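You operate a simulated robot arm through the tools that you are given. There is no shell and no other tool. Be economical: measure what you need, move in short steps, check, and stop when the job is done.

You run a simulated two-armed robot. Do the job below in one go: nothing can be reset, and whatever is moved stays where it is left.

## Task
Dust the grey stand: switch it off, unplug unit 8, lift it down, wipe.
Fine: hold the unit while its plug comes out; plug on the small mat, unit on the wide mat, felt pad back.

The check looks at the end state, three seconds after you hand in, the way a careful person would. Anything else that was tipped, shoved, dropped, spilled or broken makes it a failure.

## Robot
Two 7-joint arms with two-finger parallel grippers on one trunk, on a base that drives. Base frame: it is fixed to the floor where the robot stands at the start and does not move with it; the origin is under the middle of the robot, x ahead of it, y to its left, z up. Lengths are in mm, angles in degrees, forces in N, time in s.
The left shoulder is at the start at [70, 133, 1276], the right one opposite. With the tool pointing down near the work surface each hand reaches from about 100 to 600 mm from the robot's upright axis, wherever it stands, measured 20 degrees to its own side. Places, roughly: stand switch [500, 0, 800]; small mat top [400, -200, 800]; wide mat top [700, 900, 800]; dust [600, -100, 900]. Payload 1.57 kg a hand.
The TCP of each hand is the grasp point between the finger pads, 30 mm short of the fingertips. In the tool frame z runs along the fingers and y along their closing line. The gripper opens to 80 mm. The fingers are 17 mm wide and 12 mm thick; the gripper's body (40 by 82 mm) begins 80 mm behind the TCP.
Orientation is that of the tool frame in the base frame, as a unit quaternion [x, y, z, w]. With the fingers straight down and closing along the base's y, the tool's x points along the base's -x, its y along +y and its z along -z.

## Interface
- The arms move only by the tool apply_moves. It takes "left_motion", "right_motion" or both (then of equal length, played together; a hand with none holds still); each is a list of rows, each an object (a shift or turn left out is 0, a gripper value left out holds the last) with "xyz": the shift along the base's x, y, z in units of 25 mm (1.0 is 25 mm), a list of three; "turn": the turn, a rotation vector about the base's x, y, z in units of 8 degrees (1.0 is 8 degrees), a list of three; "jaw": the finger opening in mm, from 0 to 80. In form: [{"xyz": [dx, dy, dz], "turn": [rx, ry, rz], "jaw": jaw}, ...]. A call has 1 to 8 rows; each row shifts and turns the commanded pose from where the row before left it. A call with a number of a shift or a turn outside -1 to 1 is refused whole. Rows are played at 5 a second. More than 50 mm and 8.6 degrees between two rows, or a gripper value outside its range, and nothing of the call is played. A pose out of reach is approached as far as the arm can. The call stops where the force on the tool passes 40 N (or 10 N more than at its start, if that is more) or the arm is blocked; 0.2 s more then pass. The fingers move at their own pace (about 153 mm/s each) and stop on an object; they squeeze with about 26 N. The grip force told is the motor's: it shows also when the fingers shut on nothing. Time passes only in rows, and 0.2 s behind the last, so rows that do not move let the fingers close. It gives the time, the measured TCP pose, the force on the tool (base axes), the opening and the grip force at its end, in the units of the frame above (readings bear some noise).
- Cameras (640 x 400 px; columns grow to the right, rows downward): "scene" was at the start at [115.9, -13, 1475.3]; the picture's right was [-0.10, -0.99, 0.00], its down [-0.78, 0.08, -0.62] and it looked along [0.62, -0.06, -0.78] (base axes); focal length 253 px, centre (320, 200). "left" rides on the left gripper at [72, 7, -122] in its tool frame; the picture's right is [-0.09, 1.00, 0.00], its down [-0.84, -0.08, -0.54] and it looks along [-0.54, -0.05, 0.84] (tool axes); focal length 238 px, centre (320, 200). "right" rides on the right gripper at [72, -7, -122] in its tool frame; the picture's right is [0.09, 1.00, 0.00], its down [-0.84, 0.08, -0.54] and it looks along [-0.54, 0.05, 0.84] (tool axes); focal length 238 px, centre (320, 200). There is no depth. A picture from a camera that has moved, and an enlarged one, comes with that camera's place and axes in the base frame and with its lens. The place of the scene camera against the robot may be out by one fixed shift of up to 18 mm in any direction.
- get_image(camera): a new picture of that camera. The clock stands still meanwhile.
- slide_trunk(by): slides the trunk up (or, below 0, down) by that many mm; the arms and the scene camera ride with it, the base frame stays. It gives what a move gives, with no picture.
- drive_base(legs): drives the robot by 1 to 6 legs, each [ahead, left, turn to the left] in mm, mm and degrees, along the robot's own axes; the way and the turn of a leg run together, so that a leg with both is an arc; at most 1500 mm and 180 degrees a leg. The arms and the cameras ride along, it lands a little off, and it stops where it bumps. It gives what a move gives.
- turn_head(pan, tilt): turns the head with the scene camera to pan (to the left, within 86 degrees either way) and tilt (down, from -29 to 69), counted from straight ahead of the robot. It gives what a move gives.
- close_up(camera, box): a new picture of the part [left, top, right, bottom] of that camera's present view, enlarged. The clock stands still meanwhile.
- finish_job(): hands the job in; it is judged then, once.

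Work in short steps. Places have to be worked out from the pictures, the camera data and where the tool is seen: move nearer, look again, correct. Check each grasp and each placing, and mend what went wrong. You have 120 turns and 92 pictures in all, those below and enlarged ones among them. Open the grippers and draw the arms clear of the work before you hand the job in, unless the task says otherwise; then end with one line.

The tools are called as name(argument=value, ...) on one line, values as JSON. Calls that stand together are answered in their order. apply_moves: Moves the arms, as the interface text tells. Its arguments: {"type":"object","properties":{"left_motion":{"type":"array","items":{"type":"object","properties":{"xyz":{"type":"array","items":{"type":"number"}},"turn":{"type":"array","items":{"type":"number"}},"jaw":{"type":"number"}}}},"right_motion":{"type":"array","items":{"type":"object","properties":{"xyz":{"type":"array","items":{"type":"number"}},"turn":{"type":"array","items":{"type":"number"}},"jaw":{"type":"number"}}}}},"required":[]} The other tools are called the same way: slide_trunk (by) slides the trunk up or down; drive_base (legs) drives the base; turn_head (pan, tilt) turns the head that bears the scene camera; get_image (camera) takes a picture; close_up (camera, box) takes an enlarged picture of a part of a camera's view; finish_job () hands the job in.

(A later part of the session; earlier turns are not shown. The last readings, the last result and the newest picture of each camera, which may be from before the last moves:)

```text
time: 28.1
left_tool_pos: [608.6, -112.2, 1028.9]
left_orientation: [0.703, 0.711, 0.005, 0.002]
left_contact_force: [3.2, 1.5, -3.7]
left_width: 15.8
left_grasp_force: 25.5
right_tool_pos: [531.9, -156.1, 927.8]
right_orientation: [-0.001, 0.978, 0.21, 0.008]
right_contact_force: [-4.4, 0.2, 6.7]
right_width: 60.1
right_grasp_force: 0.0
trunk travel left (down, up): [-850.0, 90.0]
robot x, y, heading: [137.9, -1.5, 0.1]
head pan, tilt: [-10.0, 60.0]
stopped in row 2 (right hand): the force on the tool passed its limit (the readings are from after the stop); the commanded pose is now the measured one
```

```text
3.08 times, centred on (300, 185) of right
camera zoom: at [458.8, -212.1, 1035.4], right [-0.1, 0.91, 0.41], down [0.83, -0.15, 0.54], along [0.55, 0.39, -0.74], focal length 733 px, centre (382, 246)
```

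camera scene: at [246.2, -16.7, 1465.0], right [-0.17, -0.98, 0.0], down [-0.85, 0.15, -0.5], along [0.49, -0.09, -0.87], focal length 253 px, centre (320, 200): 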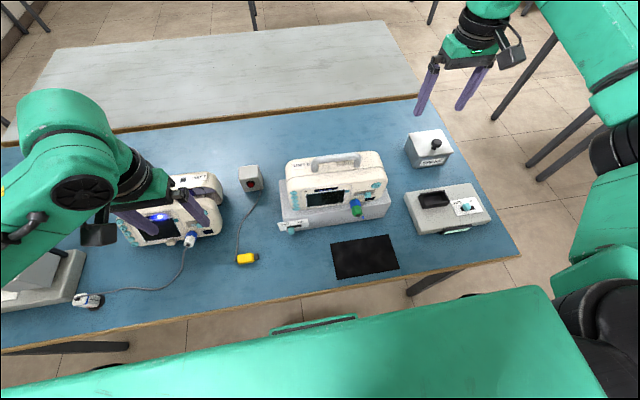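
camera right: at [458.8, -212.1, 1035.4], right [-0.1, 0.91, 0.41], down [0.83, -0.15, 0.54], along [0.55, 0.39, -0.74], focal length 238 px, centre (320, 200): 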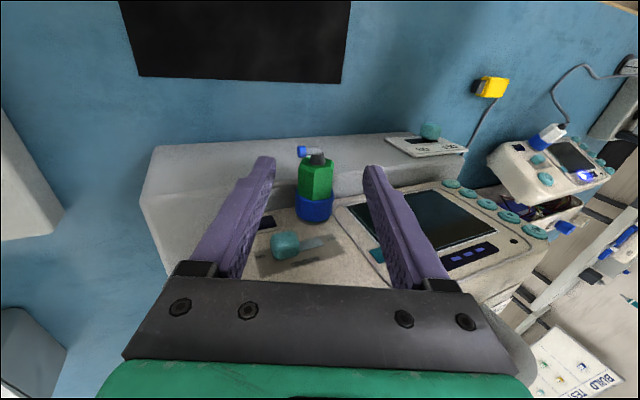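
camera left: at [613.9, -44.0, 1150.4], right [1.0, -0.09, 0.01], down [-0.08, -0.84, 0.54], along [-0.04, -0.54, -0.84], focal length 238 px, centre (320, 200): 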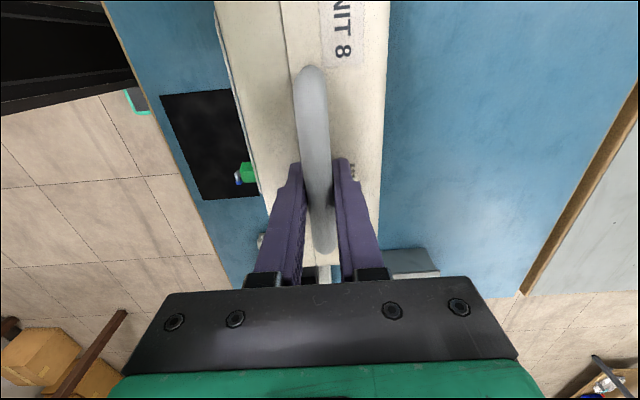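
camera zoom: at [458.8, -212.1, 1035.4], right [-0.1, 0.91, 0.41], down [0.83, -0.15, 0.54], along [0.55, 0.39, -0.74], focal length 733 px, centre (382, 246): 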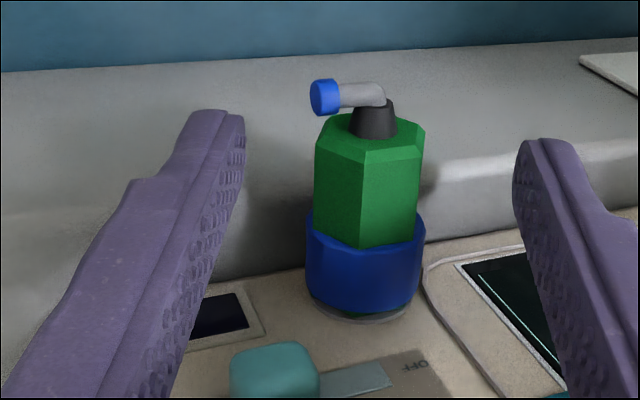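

The lower fingertip seems to have met the stand's rounded front edge; the plug is already within the pads and nearly centred. I back off 5 mm in x, and close here.

apply_moves(right_motion=[{"xyz": [-0.24, -0.1, 0]}, {"xyz": [0, 0, -0.1], "jaw": 0}, {"xyz": [0, 0, 0]}, {"xyz": [0, 0, 0]}])

close_up(camera="right", box=[200, 120, 440, 280])

```text
time: 29.1
left_tool_pos: [606.8, -112.4, 1027.7]
left_orientation: [0.704, 0.71, 0.005, 0.001]
left_contact_force: [1.2, -0.9, -10.8]
left_width: 16.0
left_grasp_force: 26.0
right_tool_pos: [528.3, -158.7, 927.4]
right_orientation: [0.0, 0.978, 0.21, 0.012]
right_contact_force: [5.6, -2.0, 33.8]
right_width: 21.6
right_grasp_force: 25.7
trunk travel left (down, up): [-850.0, 90.0]
robot x, y, heading: [140.3, -1.5, 0.2]
head pan, tilt: [-10.0, 60.0]
```

```text
2.50 times, centred on (320, 200) of right
camera zoom: at [454.3, -214.4, 1033.6], right [-0.1, 0.91, 0.41], down [0.82, -0.16, 0.54], along [0.56, 0.39, -0.73], focal length 596 px, centre (320, 200)
```

zoom: 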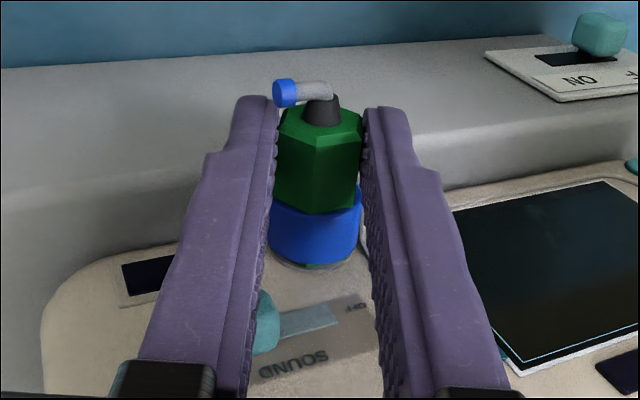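

Plug gripped (21.6 mm), but there is a 34 N upward load on the hand; I raise the command a little to unload it before pulling.

apply_moves(right_motion=[{"xyz": [0, 0, 0.1]}, {"xyz": [0, 0, 0.06]}, {"xyz": [0, 0, 0]}])

```text
time: 29.9
left_tool_pos: [609.1, -112.9, 1027.8]
left_orientation: [0.703, 0.711, 0.006, 0.002]
left_contact_force: [-2.6, 2.3, -3.0]
left_width: 15.9
left_grasp_force: 25.8
right_tool_pos: [525.8, -159.5, 927.0]
right_orientation: [0.001, 0.978, 0.208, 0.006]
right_contact_force: [4.5, -2.4, 6.8]
right_width: 21.7
right_grasp_force: 25.9
trunk travel left (down, up): [-850.0, 90.0]
robot x, y, heading: [140.7, 2.8, 0.2]
head pan, tilt: [-10.0, 60.0]
```

Load is nearly gone. Now I pull along -x in small steps, the left hand holding the unit.

apply_moves(right_motion=[{"xyz": [-0.2, 0, 0.03]}, {"xyz": [-0.2, 0, 0]}, {"xyz": [-0.2, 0, 0]}])

close_up(camera="right", box=[200, 120, 440, 280])

```text
time: 30.7
left_tool_pos: [609.6, -112.1, 1027.6]
left_orientation: [0.705, 0.71, 0.004, 0.001]
left_contact_force: [0.8, 1.0, -4.0]
left_width: 15.7
left_grasp_force: 25.8
right_tool_pos: [512.8, -158.6, 928.9]
right_orientation: [0.001, 0.978, 0.209, 0.006]
right_contact_force: [0.1, -0.7, 0.4]
right_width: 21.2
right_grasp_force: 25.9
trunk travel left (down, up): [-850.0, 90.0]
robot x, y, heading: [138.6, -2.3, 0.0]
head pan, tilt: [-10.0, 60.0]
```

```text
2.50 times, centred on (320, 200) of right
camera zoom: at [439.3, -214.7, 1036.9], right [-0.09, 0.91, 0.41], down [0.83, -0.15, 0.54], along [0.55, 0.39, -0.74], focal length 596 px, centre (320, 200)
```

zoom: 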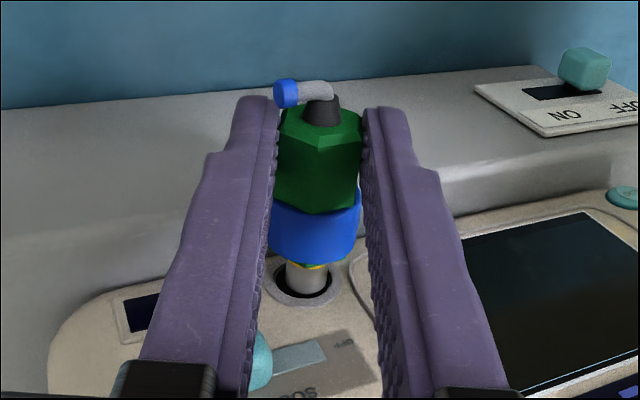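

It slides out freely. I pull it fully clear, raise, and untilt on the way to the small mat.

apply_moves(right_motion=[{"xyz": [-0.8, 0, 0]}, {"xyz": [-0.9, 0, 0]}, {"xyz": [-0.9, 0, 0.2]}, {"xyz": [-0.5, 0, 0.5], "turn": [-1, 0, 0]}, {"xyz": [0, 0, 0.5], "turn": [-1, 0, 0]}, {"xyz": [0, 0, 0.5], "turn": [-1, 0, 0]}])

get_image(camera="right")

get_image(camera="scene")

```text
time: 32.1
left_tool_pos: [610.9, -111.5, 1026.9]
left_orientation: [0.704, 0.71, 0.004, 0.001]
left_contact_force: [-0.6, 0.8, -8.9]
left_width: 15.9
left_grasp_force: 26.6
right_tool_pos: [436.3, -160.8, 971.9]
right_orientation: [-0.001, 1.0, 0.001, 0.006]
right_contact_force: [0.7, -0.3, 0.1]
right_width: 0.0
right_grasp_force: 21.2
trunk travel left (down, up): [-850.0, 90.0]
robot x, y, heading: [136.6, -0.0, -0.1]
head pan, tilt: [-10.0, 60.0]
```

```text
52 pictures are left
camera right: at [363.2, -166.2, 1092.8], right [-0.09, 1.0, 0.0], down [0.83, 0.08, 0.55], along [0.55, 0.05, -0.83], focal length 238 px, centre (320, 200)
```

right: 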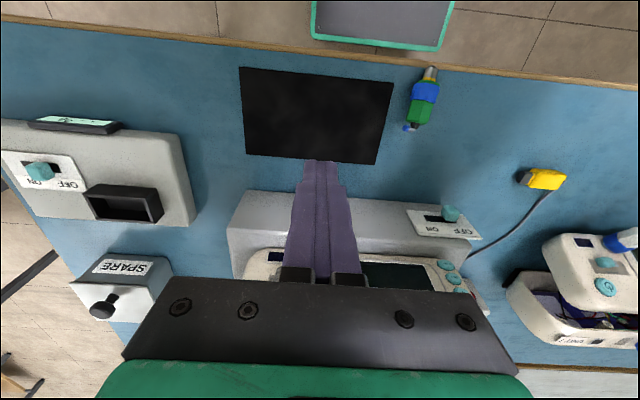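

```text
51 pictures are left
camera scene: at [248.1, -16.4, 1464.8], right [-0.17, -0.98, 0.0], down [-0.85, 0.15, -0.5], along [0.49, -0.09, -0.87], focal length 253 px, centre (320, 200)
```

scene: 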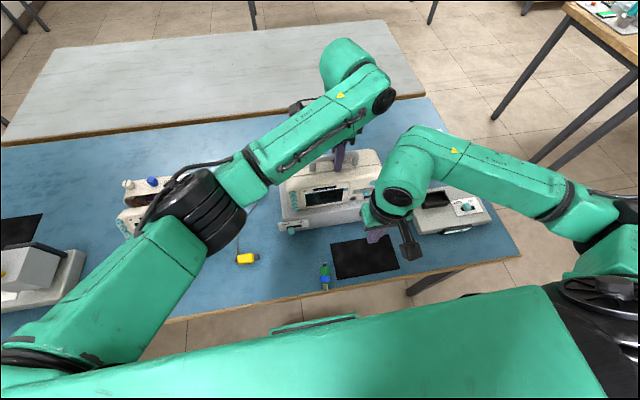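

The plug slipped from the finger ends on the way and now lies on the table at about [405, -47, 812], axis along x. I open the right hand and move over it to pick it up.

apply_moves(right_motion=[{"xyz": [-0.2, 0.9, 0], "jaw": 60}, {"xyz": [-0.2, 0.9, 0]}, {"xyz": [-0.2, 0.9, -0.5]}, {"xyz": [-0.2, 0.9, -0.5]}, {"xyz": [-0.1, 0.95, -0.8]}, {"xyz": [0, 0, -0.8]}])

get_image(camera="right")

```text
time: 33.5
left_tool_pos: [610.3, -114.3, 1026.8]
left_orientation: [0.703, 0.711, 0.006, 0.0]
left_contact_force: [0.0, -0.2, -9.1]
left_width: 16.2
left_grasp_force: 25.6
right_tool_pos: [412.4, -45.1, 905.5]
right_orientation: [-0.001, 1.0, 0.003, 0.007]
right_contact_force: [0.3, -0.7, -0.4]
right_width: 60.1
right_grasp_force: 0.1
trunk travel left (down, up): [-850.0, 90.0]
robot x, y, heading: [141.4, -2.1, -0.0]
head pan, tilt: [-10.0, 60.0]
```

```text
50 pictures are left
camera right: at [338.4, -52.7, 1027.0], right [-0.09, 1.0, 0.0], down [0.83, 0.08, 0.55], along [0.55, 0.06, -0.83], focal length 238 px, centre (320, 200)
```

right: 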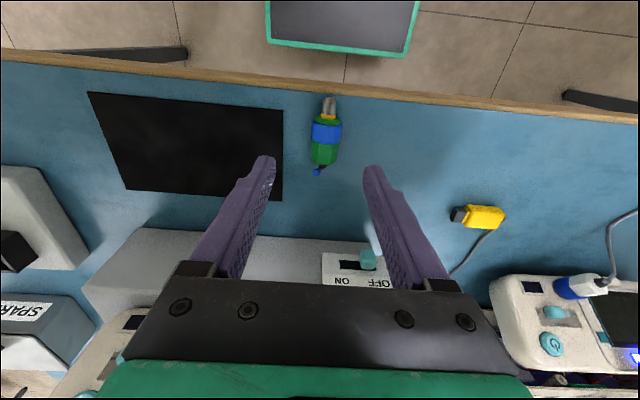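

Green body is at [423, -39]. I align and descend to tips ≈3 mm above the table, then close.

apply_moves(right_motion=[{"xyz": [0.46, 0.24, -0.5]}, {"xyz": [0, 0, -0.8]}, {"xyz": [0, 0, -0.8]}, {"xyz": [0, 0, -0.78]}, {"xyz": [0, 0, 0], "jaw": 0}, {"xyz": [0, 0, 0]}, {"xyz": [0, 0, 0]}])

close_up(camera="right", box=[200, 80, 440, 240])

```text
time: 35.1
left_tool_pos: [609.9, -112.2, 1026.9]
left_orientation: [0.704, 0.71, 0.004, 0.001]
left_contact_force: [-0.7, 0.2, -8.7]
left_width: 16.0
left_grasp_force: 26.1
right_tool_pos: [423.9, -38.3, 832.8]
right_orientation: [-0.002, 1.0, 0.003, 0.005]
right_contact_force: [-0.1, 0.8, 0.1]
right_width: 23.5
right_grasp_force: 25.6
trunk travel left (down, up): [-850.0, 90.0]
robot x, y, heading: [142.9, -0.4, -0.2]
head pan, tilt: [-10.0, 60.0]
```

```text
2.50 times, centred on (320, 160) of right
camera zoom: at [350.8, -45.5, 955.4], right [-0.1, 1.0, 0.0], down [0.83, 0.08, 0.55], along [0.55, 0.06, -0.83], focal length 596 px, centre (320, 300)
```

zoom: 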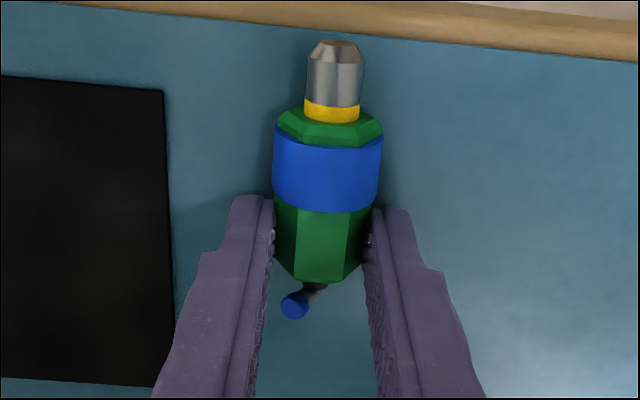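

Good grip (23.5 mm). The mat spans x 394–493, y -253…-80; I lift a little, carry the plug to its middle, and look.

apply_moves(right_motion=[{"xyz": [0, 0, 0.5]}, {"xyz": [0, 0, 0.6]}, {"xyz": [0.3, -0.8, 0]}, {"xyz": [0.3, -0.9, 0]}, {"xyz": [0.3, -0.9, 0]}, {"xyz": [0.2, -0.9, 0]}, {"xyz": [0, -0.8, 0]}, {"xyz": [0, -0.8, 0]}])

get_image(camera="right")

```text
time: 36.9
left_tool_pos: [609.4, -113.8, 1027.8]
left_orientation: [0.705, 0.71, 0.006, 0.0]
left_contact_force: [-0.1, 0.3, -8.4]
left_width: 15.4
left_grasp_force: 25.9
right_tool_pos: [453.3, -168.0, 860.7]
right_orientation: [-0.002, 1.0, 0.003, 0.006]
right_contact_force: [-0.7, 0.1, 0.2]
right_width: 23.6
right_grasp_force: 26.5
trunk travel left (down, up): [-850.0, 90.0]
robot x, y, heading: [136.6, -0.2, 0.0]
head pan, tilt: [-10.0, 60.0]
```

```text
48 pictures are left
camera right: at [378.3, -175.4, 982.1], right [-0.1, 1.0, 0.0], down [0.83, 0.08, 0.55], along [0.55, 0.06, -0.83], focal length 238 px, centre (320, 200)
```

right: 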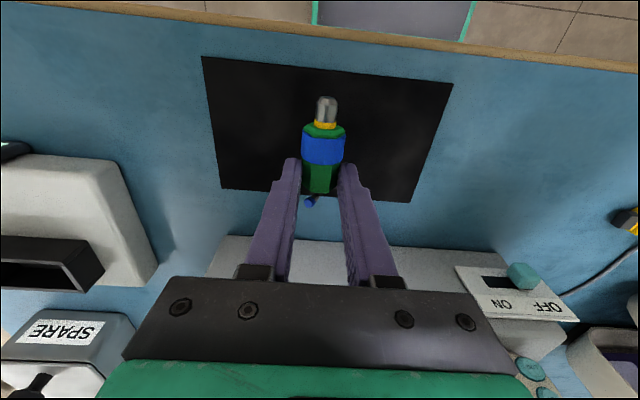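

Held well over the mat. I shift 8 mm ahead, lower 26 mm and release.

apply_moves(right_motion=[{"xyz": [0.32, 0, -0.5]}, {"xyz": [0, 0, -0.5]}, {"xyz": [0, 0, 0], "jaw": 34}, {"xyz": [0, 0, 0], "jaw": 50}, {"xyz": [0, 0, 0.6]}, {"xyz": [0, 0, 1]}, {"xyz": [0, 0, 1]}, {"xyz": [-0.4, 0, 1]}])

get_image(camera="right")

```text
time: 38.7
left_tool_pos: [608.4, -112.2, 1028.0]
left_orientation: [0.704, 0.71, 0.005, 0.0]
left_contact_force: [-0.3, 0.4, -8.3]
left_width: 15.8
left_grasp_force: 25.7
right_tool_pos: [447.8, -167.6, 926.7]
right_orientation: [-0.003, 1.0, 0.002, 0.008]
right_contact_force: [-0.5, -0.5, -0.9]
right_width: 49.9
right_grasp_force: 0.1
trunk travel left (down, up): [-850.0, 90.0]
robot x, y, heading: [137.8, -3.5, 0.1]
head pan, tilt: [-10.0, 60.0]
```

```text
47 pictures are left
camera right: at [375.1, -174.7, 1048.0], right [-0.1, 1.0, 0.0], down [0.83, 0.08, 0.55], along [0.55, 0.06, -0.83], focal length 238 px, centre (320, 200)
```

right: 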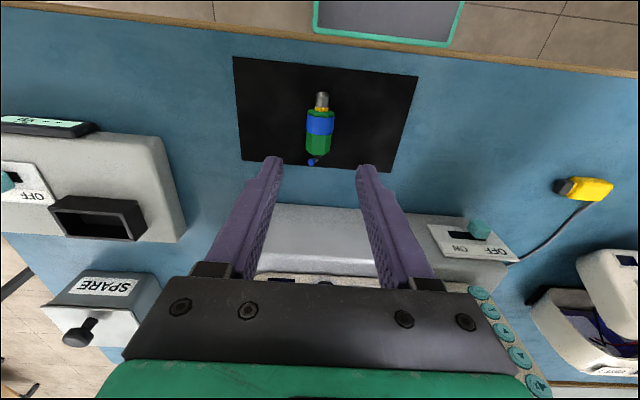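

Plug lies on the small mat. Right hand draws away to the right; then I lift the unit in short steps with the left hand, watching the load.

apply_moves(right_motion=[{"xyz": [-0.5, -0.5, 1]}, {"xyz": [-0.5, -1, 1]}, {"xyz": [-0.5, -1, 1]}, {"xyz": [-0.5, -1, 1]}, {"xyz": [0, -1, 1]}, {"xyz": [0, -1, 1]}, {"xyz": [0, -1, 1]}])

apply_moves(left_motion=[{"xyz": [0, 0, 0.3]}, {"xyz": [0, 0, 0.4]}, {"xyz": [0, 0, 0.4]}, {"xyz": [0, 0, 0]}])

close_up(camera="scene", box=[240, 100, 440, 240])

```text
time: 40.3
left_tool_pos: [609.9, -113.5, 1027.7]
left_orientation: [0.704, 0.71, 0.005, 0.001]
left_contact_force: [0.5, 0.3, -8.7]
left_width: 15.7
left_grasp_force: 26.0
right_tool_pos: [397.7, -331.3, 1102.1]
right_orientation: [-0.001, 1.0, 0.003, 0.007]
right_contact_force: [-0.5, -0.6, 0.0]
right_width: 50.1
right_grasp_force: 0.1
trunk travel left (down, up): [-850.0, 90.0]
robot x, y, heading: [138.8, 2.4, 0.1]
head pan, tilt: [-10.0, 60.0]
```

```text
time: 41.3
left_tool_pos: [611.0, -114.0, 1055.7]
left_orientation: [0.704, 0.711, 0.004, 0.0]
left_contact_force: [0.8, -0.8, -8.8]
left_width: 15.6
left_grasp_force: 26.2
right_tool_pos: [399.5, -330.6, 1101.8]
right_orientation: [-0.002, 1.0, 0.002, 0.007]
right_contact_force: [-0.1, 0.0, -0.5]
right_width: 49.9
right_grasp_force: 0.1
trunk travel left (down, up): [-850.0, 90.0]
robot x, y, heading: [136.1, 3.1, 0.1]
head pan, tilt: [-10.0, 60.0]
```

```text
2.86 times, centred on (340, 170) of scene
camera zoom: at [247.7, -17.2, 1464.8], right [-0.17, -0.98, 0.0], down [-0.85, 0.15, -0.5], along [0.49, -0.09, -0.87], focal length 722 px, centre (263, 286)
```

zoom: 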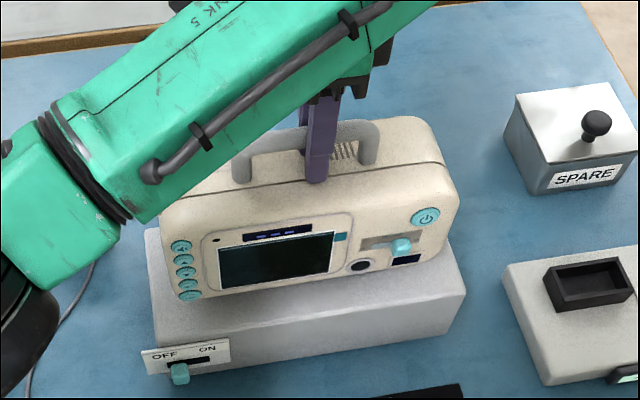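

Weight about 9 N, hanging level. I lift higher (bottom to ~z 1045) before moving sideways.

apply_moves(left_motion=[{"xyz": [0, 0, 0.7]}, {"xyz": [0, 0, 0.7]}, {"xyz": [0, 0, 0.7]}, {"xyz": [0, 0, 0.7]}, {"xyz": [0, 0, 0.7]}, {"xyz": [0, 0, 0.7]}, {"xyz": [0, 0, 0.7]}, {"xyz": [0, 0, 0.5]}])

apply_moves(left_motion=[{"xyz": [-0.2, 0.7, 0]}, {"xyz": [-0.2, 0.8, 0]}, {"xyz": [-0.2, 0.8, 0]}, {"xyz": [-0.2, 0.8, 0]}, {"xyz": [0, 0.8, 0]}, {"xyz": [0, 0.8, 0]}, {"xyz": [0, 0.8, 0]}, {"xyz": [0, 0.8, 0]}])

get_image(camera="scene")

```text
time: 43.1
left_tool_pos: [610.1, -112.3, 1189.2]
left_orientation: [0.704, 0.711, 0.004, 0.0]
left_contact_force: [-0.9, 0.1, -8.4]
left_width: 15.7
left_grasp_force: 25.6
right_tool_pos: [399.1, -331.5, 1101.0]
right_orientation: [-0.002, 1.0, 0.002, 0.007]
right_contact_force: [0.3, 0.0, 0.3]
right_width: 50.1
right_grasp_force: 0.0
trunk travel left (down, up): [-850.0, 90.0]
robot x, y, heading: [139.1, -2.5, -0.0]
head pan, tilt: [-10.0, 60.0]
```

```text
time: 44.9
left_tool_pos: [590.5, 48.2, 1189.5]
left_orientation: [0.704, 0.71, 0.004, 0.002]
left_contact_force: [-0.2, 0.2, -8.4]
left_width: 16.0
left_grasp_force: 25.7
right_tool_pos: [398.0, -329.3, 1101.3]
right_orientation: [-0.002, 1.0, 0.002, 0.007]
right_contact_force: [-0.7, 0.0, 0.6]
right_width: 50.0
right_grasp_force: 0.0
trunk travel left (down, up): [-850.0, 90.0]
robot x, y, heading: [138.4, -3.0, 0.4]
head pan, tilt: [-10.0, 60.0]
```

```text
45 pictures are left
camera scene: at [247.2, -14.8, 1464.9], right [-0.17, -0.98, 0.0], down [-0.85, 0.15, -0.5], along [0.49, -0.09, -0.87], focal length 253 px, centre (320, 200)
```

scene: 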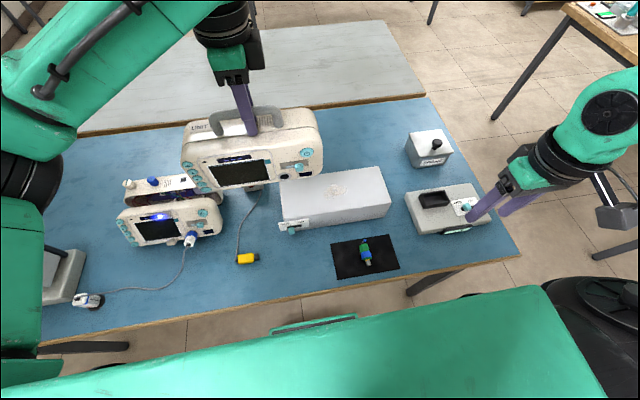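

The stand is free, dust visible on its top. I swing the unit a bit further left, then drive left ~660 and ahead 40 toward the wide mat (est. centre [670, 874]), staying short of the front table leg near y≈909.

apply_moves(left_motion=[{"xyz": [0, 0.8, 0]}, {"xyz": [0, 0.8, 0]}, {"xyz": [0, 0.8, 0]}, {"xyz": [0, 0.8, 0]}, {"xyz": [0, 0.8, 0]}])

drive_base(legs=[[0, 330, 0], [0, 320, 0]])

turn_head(pan=25, tilt=55)

get_image(camera="scene")

get_image(camera="left")

```text
time: 46.1
left_tool_pos: [590.4, 147.7, 1189.9]
left_orientation: [0.704, 0.71, 0.004, 0.002]
left_contact_force: [-0.2, 1.0, -9.9]
left_width: 15.8
left_grasp_force: 25.3
right_tool_pos: [398.9, -328.7, 1103.0]
right_orientation: [-0.002, 1.0, 0.002, 0.007]
right_contact_force: [-0.4, -0.3, 0.1]
right_width: 50.0
right_grasp_force: 0.0
trunk travel left (down, up): [-850.0, 90.0]
robot x, y, heading: [138.3, -1.5, 0.0]
head pan, tilt: [-10.0, 60.0]
```

```text
time: 50.1
left_tool_pos: [590.4, 803.5, 1190.1]
left_orientation: [0.706, 0.709, 0.004, 0.0]
left_contact_force: [0.6, -0.3, -8.7]
left_width: 15.8
left_grasp_force: 26.2
right_tool_pos: [396.8, 326.8, 1101.4]
right_orientation: [0.0, 1.0, 0.002, 0.007]
right_contact_force: [-0.4, -0.6, 0.2]
right_width: 50.0
right_grasp_force: 0.1
trunk travel left (down, up): [-850.0, 90.0]
robot x, y, heading: [136.4, 658.6, -0.2]
head pan, tilt: [-10.0, 60.0]
```

```text
time: 51.1
left_tool_pos: [590.8, 804.8, 1189.8]
left_orientation: [0.706, 0.709, 0.004, 0.001]
left_contact_force: [1.1, 0.9, -8.8]
left_width: 15.7
left_grasp_force: 25.3
right_tool_pos: [397.8, 329.1, 1103.1]
right_orientation: [0.0, 1.0, 0.002, 0.007]
right_contact_force: [1.1, 0.1, 0.2]
right_width: 49.8
right_grasp_force: 0.0
trunk travel left (down, up): [-850.0, 90.0]
robot x, y, heading: [137.9, 658.6, -0.0]
head pan, tilt: [25.0, 55.0]
```

```text
44 pictures are left
camera scene: at [245.7, 685.9, 1470.9], right [0.42, -0.91, 0.0], down [-0.74, -0.34, -0.57], along [0.52, 0.24, -0.82], focal length 253 px, centre (320, 200)
```

scene: 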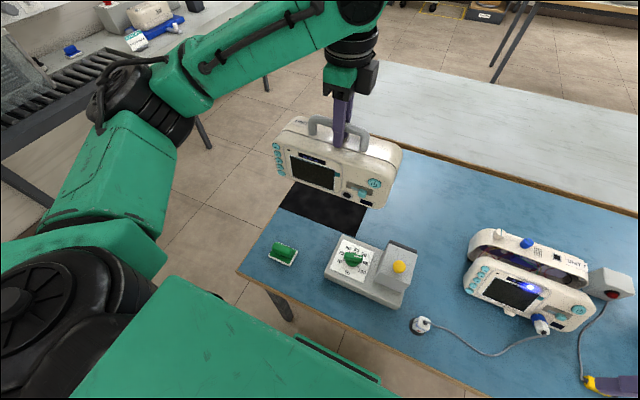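

```text
43 pictures are left
camera left: at [595.5, 876.9, 1312.4], right [1.0, -0.09, 0.01], down [-0.08, -0.84, 0.54], along [-0.04, -0.54, -0.84], focal length 238 px, centre (320, 200)
```

left: 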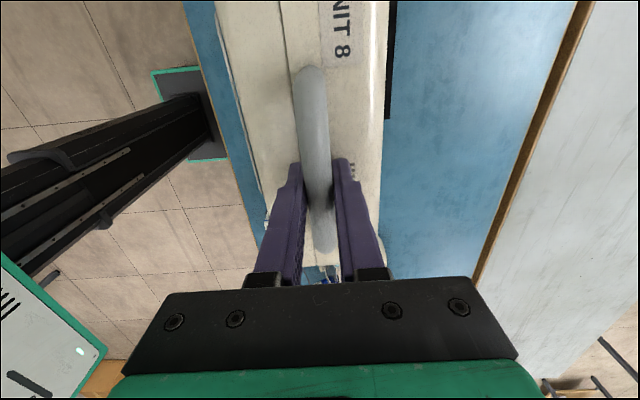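

Unit arrived near the mat with nothing touched. I enlarge the mat area to place its edges.

close_up(camera="scene", box=[230, 110, 440, 310])

```text
2.00 times, centred on (335, 210) of scene
camera zoom: at [245.7, 685.9, 1470.9], right [0.42, -0.91, 0.0], down [-0.74, -0.34, -0.57], along [0.52, 0.24, -0.82], focal length 505 px, centre (290, 180)
```

zoom: 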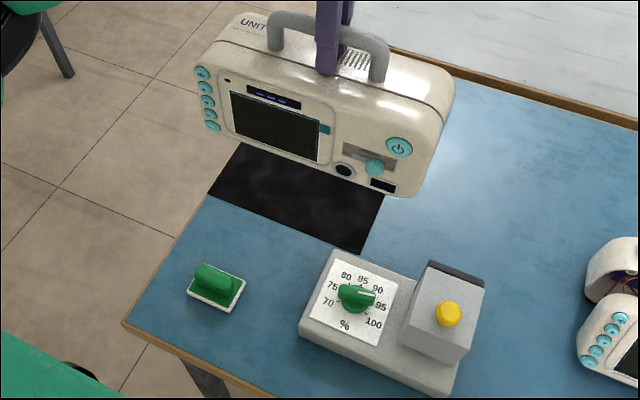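

Mat centre ≈[668, 870]. I move the unit over it at height, then check before lowering.

apply_moves(left_motion=[{"xyz": [0.5, 0.4, 0]}, {"xyz": [0.6, 0.5, 0]}, {"xyz": [0.6, 0.5, 0]}, {"xyz": [0.6, 0.5, 0]}, {"xyz": [0.5, 0.4, 0]}, {"xyz": [0.3, 0.25, 0]}, {"xyz": [0, 0, -0.8]}, {"xyz": [0, 0, -0.8]}])

apply_moves(left_motion=[{"xyz": [0, 0, -0.8]}, {"xyz": [0, 0, -0.8]}, {"xyz": [0, 0, -0.8]}, {"xyz": [0, 0, -0.8]}, {"xyz": [0, 0, -0.8]}, {"xyz": [0, 0, -0.8]}, {"xyz": [0, 0, 0]}])

close_up(camera="scene", box=[230, 110, 440, 310])

get_image(camera="left")

```text
time: 52.9
left_tool_pos: [667.8, 869.9, 1149.9]
left_orientation: [0.705, 0.709, 0.004, 0.001]
left_contact_force: [1.2, 0.2, -8.9]
left_width: 15.7
left_grasp_force: 25.9
right_tool_pos: [397.9, 329.8, 1102.0]
right_orientation: [0.0, 1.0, 0.002, 0.006]
right_contact_force: [-0.2, -0.6, -0.2]
right_width: 49.9
right_grasp_force: 0.0
trunk travel left (down, up): [-850.0, 90.0]
robot x, y, heading: [135.3, 659.0, 0.2]
head pan, tilt: [25.0, 55.0]
```

```text
time: 54.5
left_tool_pos: [667.8, 869.9, 1028.6]
left_orientation: [0.705, 0.709, 0.004, 0.0]
left_contact_force: [-1.3, -0.3, -9.3]
left_width: 15.7
left_grasp_force: 26.2
right_tool_pos: [396.3, 331.0, 1100.7]
right_orientation: [0.0, 1.0, 0.001, 0.006]
right_contact_force: [-0.5, -0.2, 0.5]
right_width: 49.9
right_grasp_force: 0.0
trunk travel left (down, up): [-850.0, 90.0]
robot x, y, heading: [135.0, 660.3, 0.1]
head pan, tilt: [25.0, 55.0]
```

```text
2.00 times, centred on (335, 210) of scene
camera zoom: at [245.8, 686.1, 1470.9], right [0.42, -0.91, 0.0], down [-0.74, -0.35, -0.57], along [0.52, 0.24, -0.82], focal length 505 px, centre (290, 180)
```

zoom: 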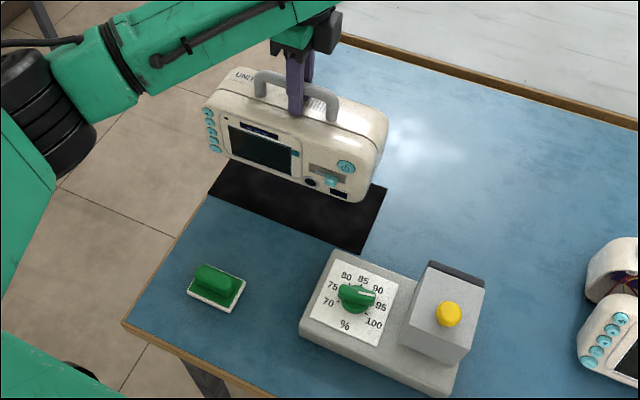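

```text
40 pictures are left
camera left: at [673.8, 941.2, 1151.0], right [1.0, -0.09, 0.01], down [-0.08, -0.84, 0.54], along [-0.04, -0.54, -0.84], focal length 238 px, centre (320, 200)
```

left: 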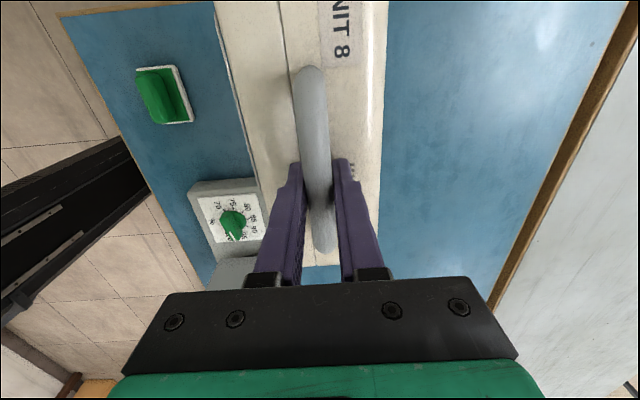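

Lower to about 15 mm above the mat and check alignment.

apply_moves(left_motion=[{"xyz": [0, 0, -0.7]}, {"xyz": [0, 0, -0.7]}, {"xyz": [0, 0, -0.7]}, {"xyz": [0, 0, -0.5]}, {"xyz": [0, 0, 0]}])

close_up(camera="scene", box=[230, 130, 370, 250])

```text
time: 55.7
left_tool_pos: [667.7, 869.8, 963.1]
left_orientation: [0.704, 0.71, 0.003, 0.001]
left_contact_force: [-0.1, 0.4, -8.8]
left_width: 15.6
left_grasp_force: 25.9
right_tool_pos: [395.6, 328.8, 1102.2]
right_orientation: [0.0, 1.0, 0.002, 0.007]
right_contact_force: [-0.8, 0.9, -1.0]
right_width: 50.0
right_grasp_force: 0.1
trunk travel left (down, up): [-850.0, 90.0]
robot x, y, heading: [139.0, 660.0, -0.2]
head pan, tilt: [25.0, 55.0]
```

```text
3.33 times, centred on (300, 190) of scene
camera zoom: at [245.9, 686.1, 1470.8], right [0.42, -0.91, 0.0], down [-0.74, -0.35, -0.57], along [0.52, 0.24, -0.82], focal length 842 px, centre (387, 233)
```

zoom: 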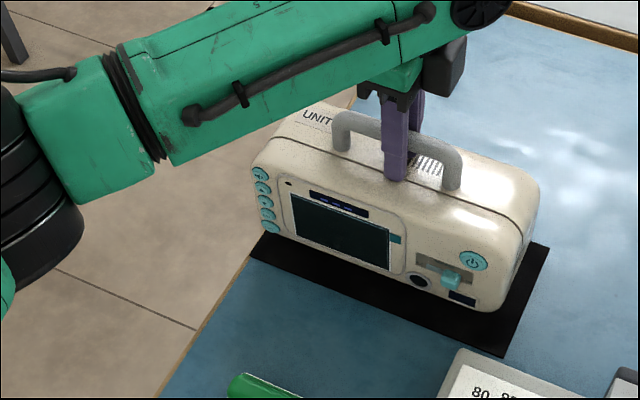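

Alignment is good (handle square to y, margins all round). I lower gently until the load comes off.

apply_moves(left_motion=[{"xyz": [0, 0, -0.3]}, {"xyz": [0, 0, -0.15]}, {"xyz": [0, 0, 0]}])

apply_moves(left_motion=[{"xyz": [0, 0, -0.1]}, {"xyz": [0, 0, -0.1]}, {"xyz": [0, 0, 0]}])

```text
time: 56.5
left_tool_pos: [667.2, 868.4, 952.4]
left_orientation: [0.705, 0.709, 0.005, 0.001]
left_contact_force: [1.1, 0.4, -8.2]
left_width: 15.9
left_grasp_force: 26.2
right_tool_pos: [396.6, 329.8, 1100.5]
right_orientation: [0.0, 1.0, 0.001, 0.006]
right_contact_force: [1.1, 0.7, 0.3]
right_width: 50.0
right_grasp_force: 0.0
trunk travel left (down, up): [-850.0, 90.0]
robot x, y, heading: [136.7, 661.2, -0.2]
head pan, tilt: [25.0, 55.0]
```

```text
time: 57.3
left_tool_pos: [667.1, 869.3, 947.8]
left_orientation: [0.705, 0.709, 0.004, 0.0]
left_contact_force: [0.1, -0.1, -8.8]
left_width: 15.8
left_grasp_force: 25.9
right_tool_pos: [397.5, 329.7, 1102.2]
right_orientation: [0.0, 1.0, 0.001, 0.006]
right_contact_force: [1.3, -0.6, -0.3]
right_width: 50.1
right_grasp_force: 0.0
trunk travel left (down, up): [-850.0, 90.0]
robot x, y, heading: [138.5, 659.7, -0.3]
head pan, tilt: [25.0, 55.0]
```

Still hanging fully; go on in small steps.

apply_moves(left_motion=[{"xyz": [0, 0, -0.1]}, {"xyz": [0, 0, -0.1]}, {"xyz": [0, 0, 0]}])

apply_moves(left_motion=[{"xyz": [0, 0, -0.1]}, {"xyz": [0, 0, 0]}])

```text
time: 58.1
left_tool_pos: [666.8, 868.4, 944.1]
left_orientation: [0.705, 0.71, 0.004, 0.001]
left_contact_force: [0.0, -0.5, -7.7]
left_width: 15.6
left_grasp_force: 26.0
right_tool_pos: [397.5, 329.5, 1101.5]
right_orientation: [-0.001, 1.0, 0.002, 0.006]
right_contact_force: [-0.6, -0.5, -0.4]
right_width: 49.9
right_grasp_force: 0.1
trunk travel left (down, up): [-850.0, 90.0]
robot x, y, heading: [137.3, 660.2, -0.2]
head pan, tilt: [25.0, 55.0]
```

```text
time: 58.7
left_tool_pos: [666.7, 869.9, 940.6]
left_orientation: [0.705, 0.709, 0.004, 0.002]
left_contact_force: [0.2, 0.2, -8.7]
left_width: 15.8
left_grasp_force: 25.6
right_tool_pos: [397.4, 330.6, 1102.4]
right_orientation: [0.0, 1.0, 0.002, 0.006]
right_contact_force: [0.0, -0.1, 0.2]
right_width: 50.0
right_grasp_force: 0.1
trunk travel left (down, up): [-850.0, 90.0]
robot x, y, heading: [135.6, 660.6, -0.1]
head pan, tilt: [25.0, 55.0]
```

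apply_moves(left_motion=[{"xyz": [0, 0, -0.1]}, {"xyz": [0, 0, -0.1]}, {"xyz": [0, 0, 0]}])

close_up(camera="scene", box=[230, 130, 370, 250])

```text
time: 59.5
left_tool_pos: [668.0, 869.1, 939.7]
left_orientation: [0.705, 0.709, 0.007, 0.003]
left_contact_force: [4.3, 2.0, 11.2]
left_width: 15.7
left_grasp_force: 25.6
right_tool_pos: [396.1, 328.9, 1102.6]
right_orientation: [0.0, 1.0, 0.002, 0.008]
right_contact_force: [-0.2, 0.0, 0.1]
right_width: 49.9
right_grasp_force: 0.1
trunk travel left (down, up): [-850.0, 90.0]
robot x, y, heading: [140.0, 659.2, -0.2]
head pan, tilt: [25.0, 55.0]
```

```text
3.33 times, centred on (300, 190) of scene
camera zoom: at [243.3, 685.1, 1471.4], right [0.42, -0.91, 0.0], down [-0.74, -0.35, -0.57], along [0.52, 0.24, -0.82], focal length 842 px, centre (387, 233)
```

zoom: 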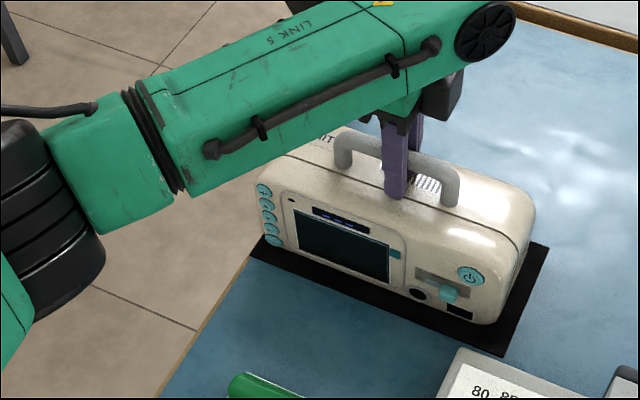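

The unit stands on the mat (load reversed). I unload 2 mm, open, and lift straight off.

apply_moves(left_motion=[{"xyz": [0, 0, 0.08]}, {"xyz": [0, 0, 0], "jaw": 30}, {"xyz": [0, 0, 0.1], "jaw": 40}, {"xyz": [0, 0, 0.6]}, {"xyz": [0, 0, 1]}, {"xyz": [0, 0, 1]}, {"xyz": [0, 0, 1]}, {"xyz": [0, 0, 1]}])

get_image(camera="left")

get_image(camera="scene")

```text
time: 61.3
left_tool_pos: [665.9, 869.1, 1056.2]
left_orientation: [0.704, 0.71, 0.005, 0.0]
left_contact_force: [-0.4, -0.1, 0.0]
left_width: 39.9
left_grasp_force: 0.0
right_tool_pos: [396.2, 329.6, 1102.2]
right_orientation: [-0.001, 1.0, 0.002, 0.007]
right_contact_force: [0.3, -0.6, -0.2]
right_width: 49.9
right_grasp_force: 0.0
trunk travel left (down, up): [-850.0, 90.0]
robot x, y, heading: [134.6, 663.8, 0.1]
head pan, tilt: [25.0, 55.0]
```

```text
37 pictures are left
camera left: at [670.9, 939.6, 1179.4], right [1.0, -0.09, 0.01], down [-0.08, -0.84, 0.54], along [-0.04, -0.54, -0.84], focal length 238 px, centre (320, 200)
```

left: 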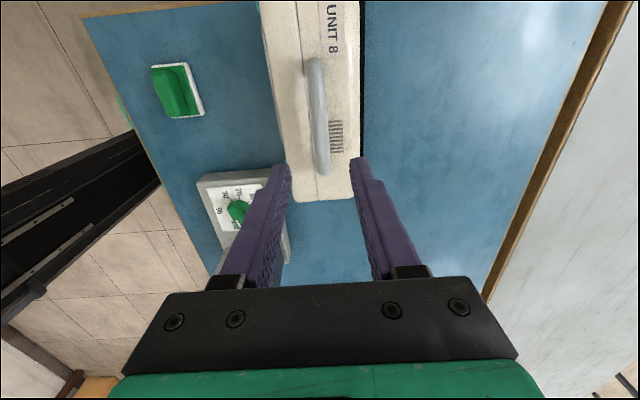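

```text
36 pictures are left
camera scene: at [243.8, 685.0, 1471.0], right [0.42, -0.91, 0.0], down [-0.74, -0.34, -0.57], along [0.52, 0.24, -0.82], focal length 253 px, centre (320, 200)
```

scene: 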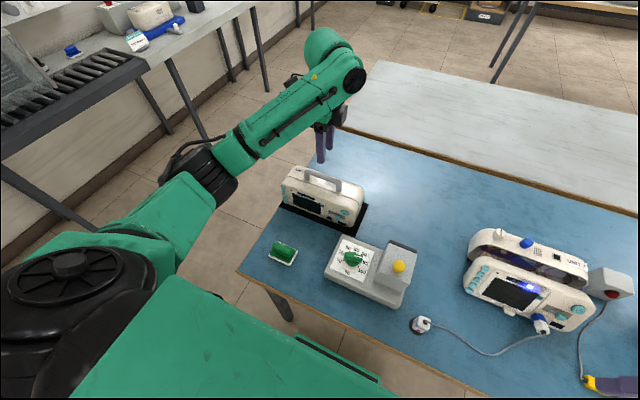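

Unit 8 stands on the wide mat (x 623–710, mat 606–733). Next I bring the left hand over the green felt pad at ≈[470, 904].

apply_moves(left_motion=[{"xyz": [-0.95, -0.1, 0]}, {"xyz": [-0.95, -0.1, 0]}, {"xyz": [-0.95, -0.1, 0]}, {"xyz": [-0.95, -0.1, 0]}, {"xyz": [-0.95, -0.1, -0.5]}, {"xyz": [-0.95, -0.1, -1]}, {"xyz": [-0.95, -0.1, -1]}, {"xyz": [-0.95, -0.1, -1], "jaw": 70}])

get_image(camera="left")

```text
time: 63.1
left_tool_pos: [475.2, 849.2, 969.2]
left_orientation: [0.705, 0.709, 0.004, 0.003]
left_contact_force: [0.5, -0.5, 0.0]
left_width: 70.0
left_grasp_force: 0.0
right_tool_pos: [395.8, 330.3, 1101.7]
right_orientation: [0.0, 1.0, 0.002, 0.007]
right_contact_force: [0.2, -0.3, -0.1]
right_width: 50.0
right_grasp_force: 0.0
trunk travel left (down, up): [-850.0, 90.0]
robot x, y, heading: [139.1, 660.5, -0.1]
head pan, tilt: [25.0, 55.0]
```

```text
35 pictures are left
camera left: at [480.4, 920.6, 1091.9], right [1.0, -0.09, 0.01], down [-0.08, -0.84, 0.54], along [-0.04, -0.54, -0.84], focal length 238 px, centre (320, 200)
```

left: 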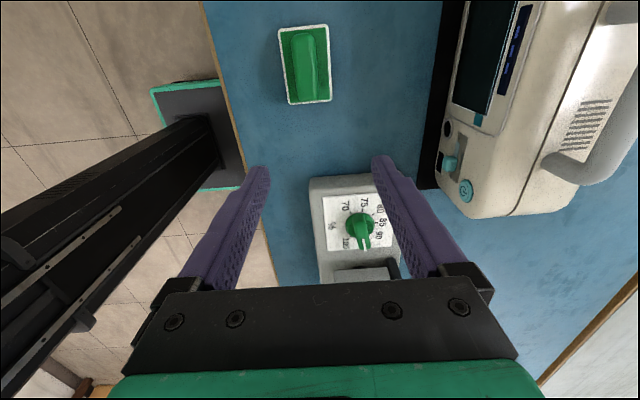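

close_up(camera="left", box=[250, 0, 370, 120])

close_up(camera="scene", box=[245, 215, 325, 285])

```text
3.33 times, centred on (310, 60) of left
camera zoom: at [480.4, 920.6, 1091.9], right [1.0, -0.09, 0.01], down [-0.08, -0.84, 0.54], along [-0.04, -0.54, -0.84], focal length 794 px, centre (353, 667)
```

zoom: 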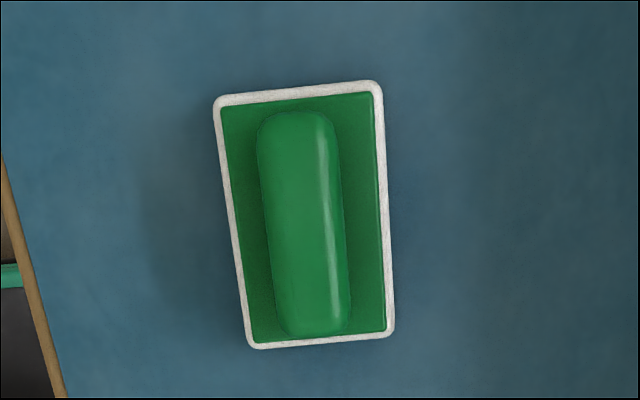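

```text
5.71 times, centred on (285, 250) of scene
camera zoom: at [242.9, 685.6, 1471.2], right [0.42, -0.91, 0.0], down [-0.74, -0.35, -0.57], along [0.52, 0.24, -0.82], focal length 1444 px, centre (520, -86)
```

zoom: 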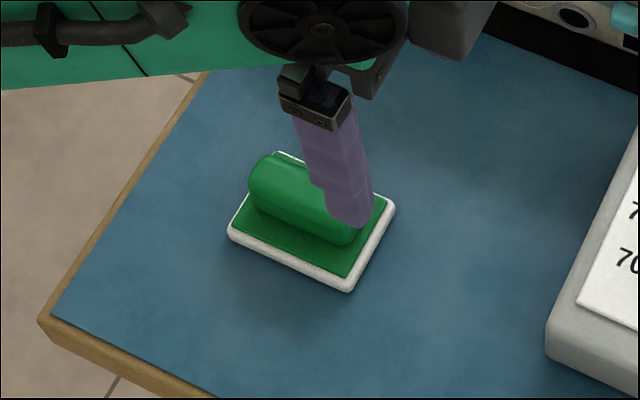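

Felt pad: centre [468, 904], 48×68 mm, square to the axes, green grip bar along y (≈25 mm thick). I align and descend to TCP z≈850, then close.

apply_moves(left_motion=[{"xyz": [-0.29, 0.8, 0], "jaw": 60}, {"xyz": [0, 0.8, -0.4]}, {"xyz": [0, 0.6, -0.8]}, {"xyz": [0, 0, -1]}, {"xyz": [0, 0, -1]}, {"xyz": [0, 0, -1]}, {"xyz": [0, 0, -0.5]}])

get_image(camera="left")

```text
time: 64.7
left_tool_pos: [467.3, 902.7, 850.7]
left_orientation: [0.705, 0.709, 0.005, 0.001]
left_contact_force: [0.0, 0.4, 0.1]
left_width: 60.1
left_grasp_force: 0.1
right_tool_pos: [396.5, 329.2, 1102.2]
right_orientation: [0.001, 1.0, 0.002, 0.007]
right_contact_force: [0.2, -0.7, -0.1]
right_width: 50.0
right_grasp_force: 0.1
trunk travel left (down, up): [-850.0, 90.0]
robot x, y, heading: [137.7, 659.3, -0.0]
head pan, tilt: [25.0, 55.0]
```

```text
32 pictures are left
camera left: at [473.8, 975.2, 974.1], right [1.0, -0.09, 0.01], down [-0.08, -0.84, 0.54], along [-0.04, -0.54, -0.84], focal length 238 px, centre (320, 200)
```

left: 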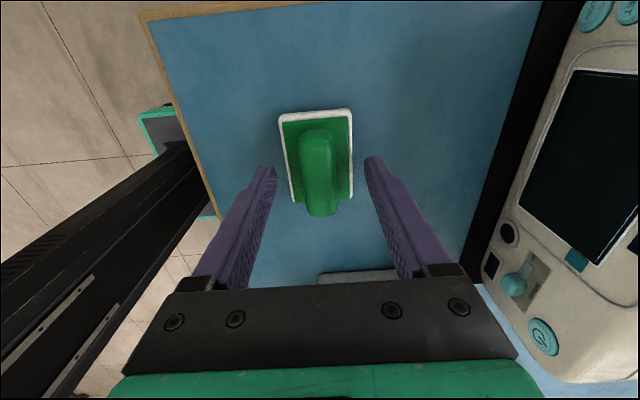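

Fingers straddle the grip bar; I close, then lift a little and check.

apply_moves(left_motion=[{"xyz": [0, 0, 0], "jaw": 0}, {"xyz": [0, 0, 0]}, {"xyz": [0, 0, 0]}, {"xyz": [0, 0, 0.5]}, {"xyz": [0, 0, 0.5]}, {"xyz": [0, 0, 0.5]}])

get_image(camera="left")

close_up(camera="scene", box=[245, 195, 325, 285])

```text
time: 66.1
left_tool_pos: [468.7, 903.4, 889.0]
left_orientation: [0.705, 0.71, 0.005, 0.001]
left_contact_force: [-0.5, -0.4, -0.4]
left_width: 21.1
left_grasp_force: 26.0
right_tool_pos: [394.9, 328.9, 1101.2]
right_orientation: [0.0, 1.0, 0.002, 0.007]
right_contact_force: [-0.5, 0.3, -0.2]
right_width: 50.0
right_grasp_force: 0.1
trunk travel left (down, up): [-850.0, 90.0]
robot x, y, heading: [139.6, 660.2, -0.3]
head pan, tilt: [25.0, 55.0]
```

```text
31 pictures are left
camera left: at [474.7, 974.8, 1011.5], right [1.0, -0.09, 0.01], down [-0.08, -0.84, 0.54], along [-0.04, -0.54, -0.84], focal length 238 px, centre (320, 200)
```

left: 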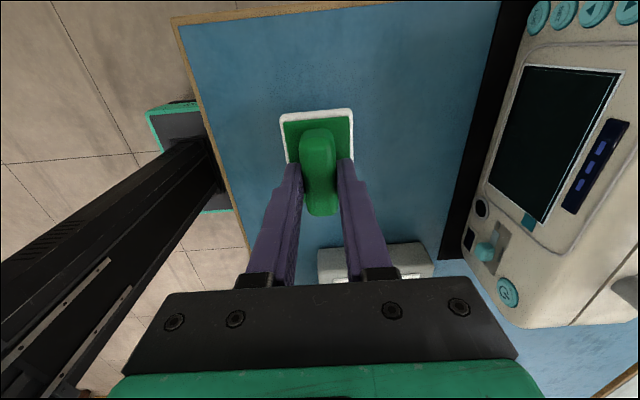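

```text
4.44 times, centred on (285, 240) of scene
camera zoom: at [244.0, 685.4, 1471.0], right [0.42, -0.91, 0.0], down [-0.74, -0.35, -0.57], along [0.52, 0.24, -0.82], focal length 1123 px, centre (476, 22)
```

zoom: 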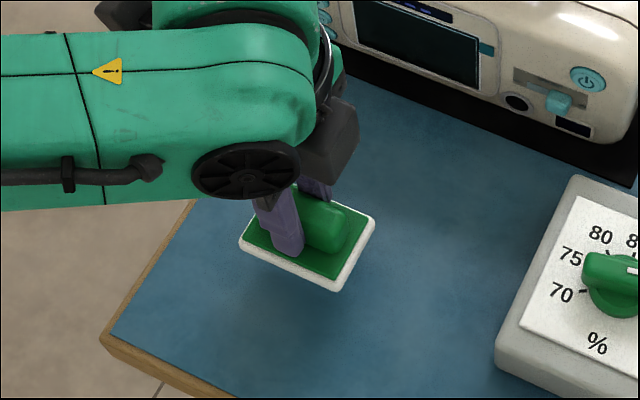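

Pad held firmly (21 mm); its felt face is 50 mm below TCP. I raise it and drive back right to the stand.

apply_moves(left_motion=[{"xyz": [0, 0, 1]}, {"xyz": [0, 0, 1]}, {"xyz": [0, 0, 1]}, {"xyz": [0, 0, 1]}, {"xyz": [0, 0, 1]}, {"xyz": [0, 0, 1]}, {"xyz": [0, 0, 1]}, {"xyz": [0, 0, 1]}])

drive_base(legs=[[0, -330, 0], [0, -330, 0]])

turn_head(pan=-10, tilt=60)

close_up(camera="scene", box=[240, 130, 420, 290])

```text
time: 67.9
left_tool_pos: [467.8, 902.6, 1012.4]
left_orientation: [0.705, 0.709, 0.005, 0.002]
left_contact_force: [0.4, 0.4, -0.1]
left_width: 20.9
left_grasp_force: 26.0
left hand out of reach, approached as far as the arm can: row 6, 7, 8
right_tool_pos: [396.7, 330.5, 1101.7]
right_orientation: [0.0, 1.0, 0.002, 0.007]
right_contact_force: [-0.2, 0.4, -0.2]
right_width: 50.0
right_grasp_force: 0.1
trunk travel left (down, up): [-850.0, 90.0]
robot x, y, heading: [140.9, 662.1, -0.3]
head pan, tilt: [25.0, 55.0]
```

```text
time: 71.8
left_tool_pos: [467.8, 250.0, 1012.5]
left_orientation: [0.703, 0.711, 0.004, 0.002]
left_contact_force: [0.0, -0.2, -0.7]
left_width: 21.0
left_grasp_force: 26.6
right_tool_pos: [398.8, -323.5, 1101.2]
right_orientation: [-0.003, 1.0, 0.001, 0.007]
right_contact_force: [-0.1, -0.1, -0.8]
right_width: 50.1
right_grasp_force: 0.1
trunk travel left (down, up): [-850.0, 90.0]
robot x, y, heading: [135.4, -0.7, 0.2]
head pan, tilt: [25.0, 55.0]
```

```text
time: 72.8
left_tool_pos: [467.3, 248.1, 1013.8]
left_orientation: [0.703, 0.711, 0.005, 0.001]
left_contact_force: [-0.4, -0.1, -0.3]
left_width: 20.9
left_grasp_force: 25.5
right_tool_pos: [398.1, -324.9, 1101.5]
right_orientation: [-0.004, 1.0, 0.002, 0.007]
right_contact_force: [0.7, 0.2, 0.2]
right_width: 49.9
right_grasp_force: 0.0
trunk travel left (down, up): [-850.0, 90.0]
robot x, y, heading: [140.9, 5.2, 0.1]
head pan, tilt: [-10.0, 60.0]
```

```text
2.50 times, centred on (330, 210) of scene
camera zoom: at [244.9, -12.2, 1465.0], right [-0.17, -0.99, 0.0], down [-0.85, 0.15, -0.5], along [0.49, -0.08, -0.87], focal length 632 px, centre (295, 175)
```

zoom: 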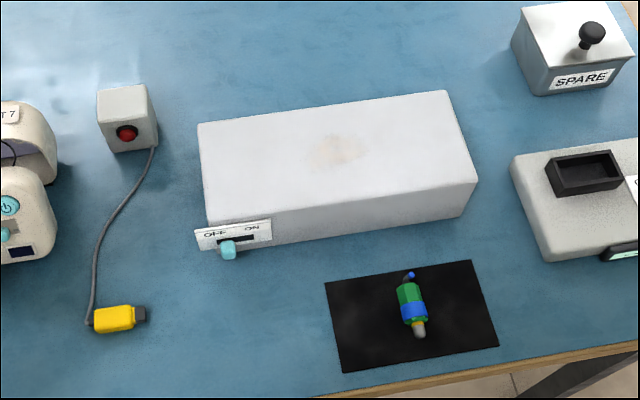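

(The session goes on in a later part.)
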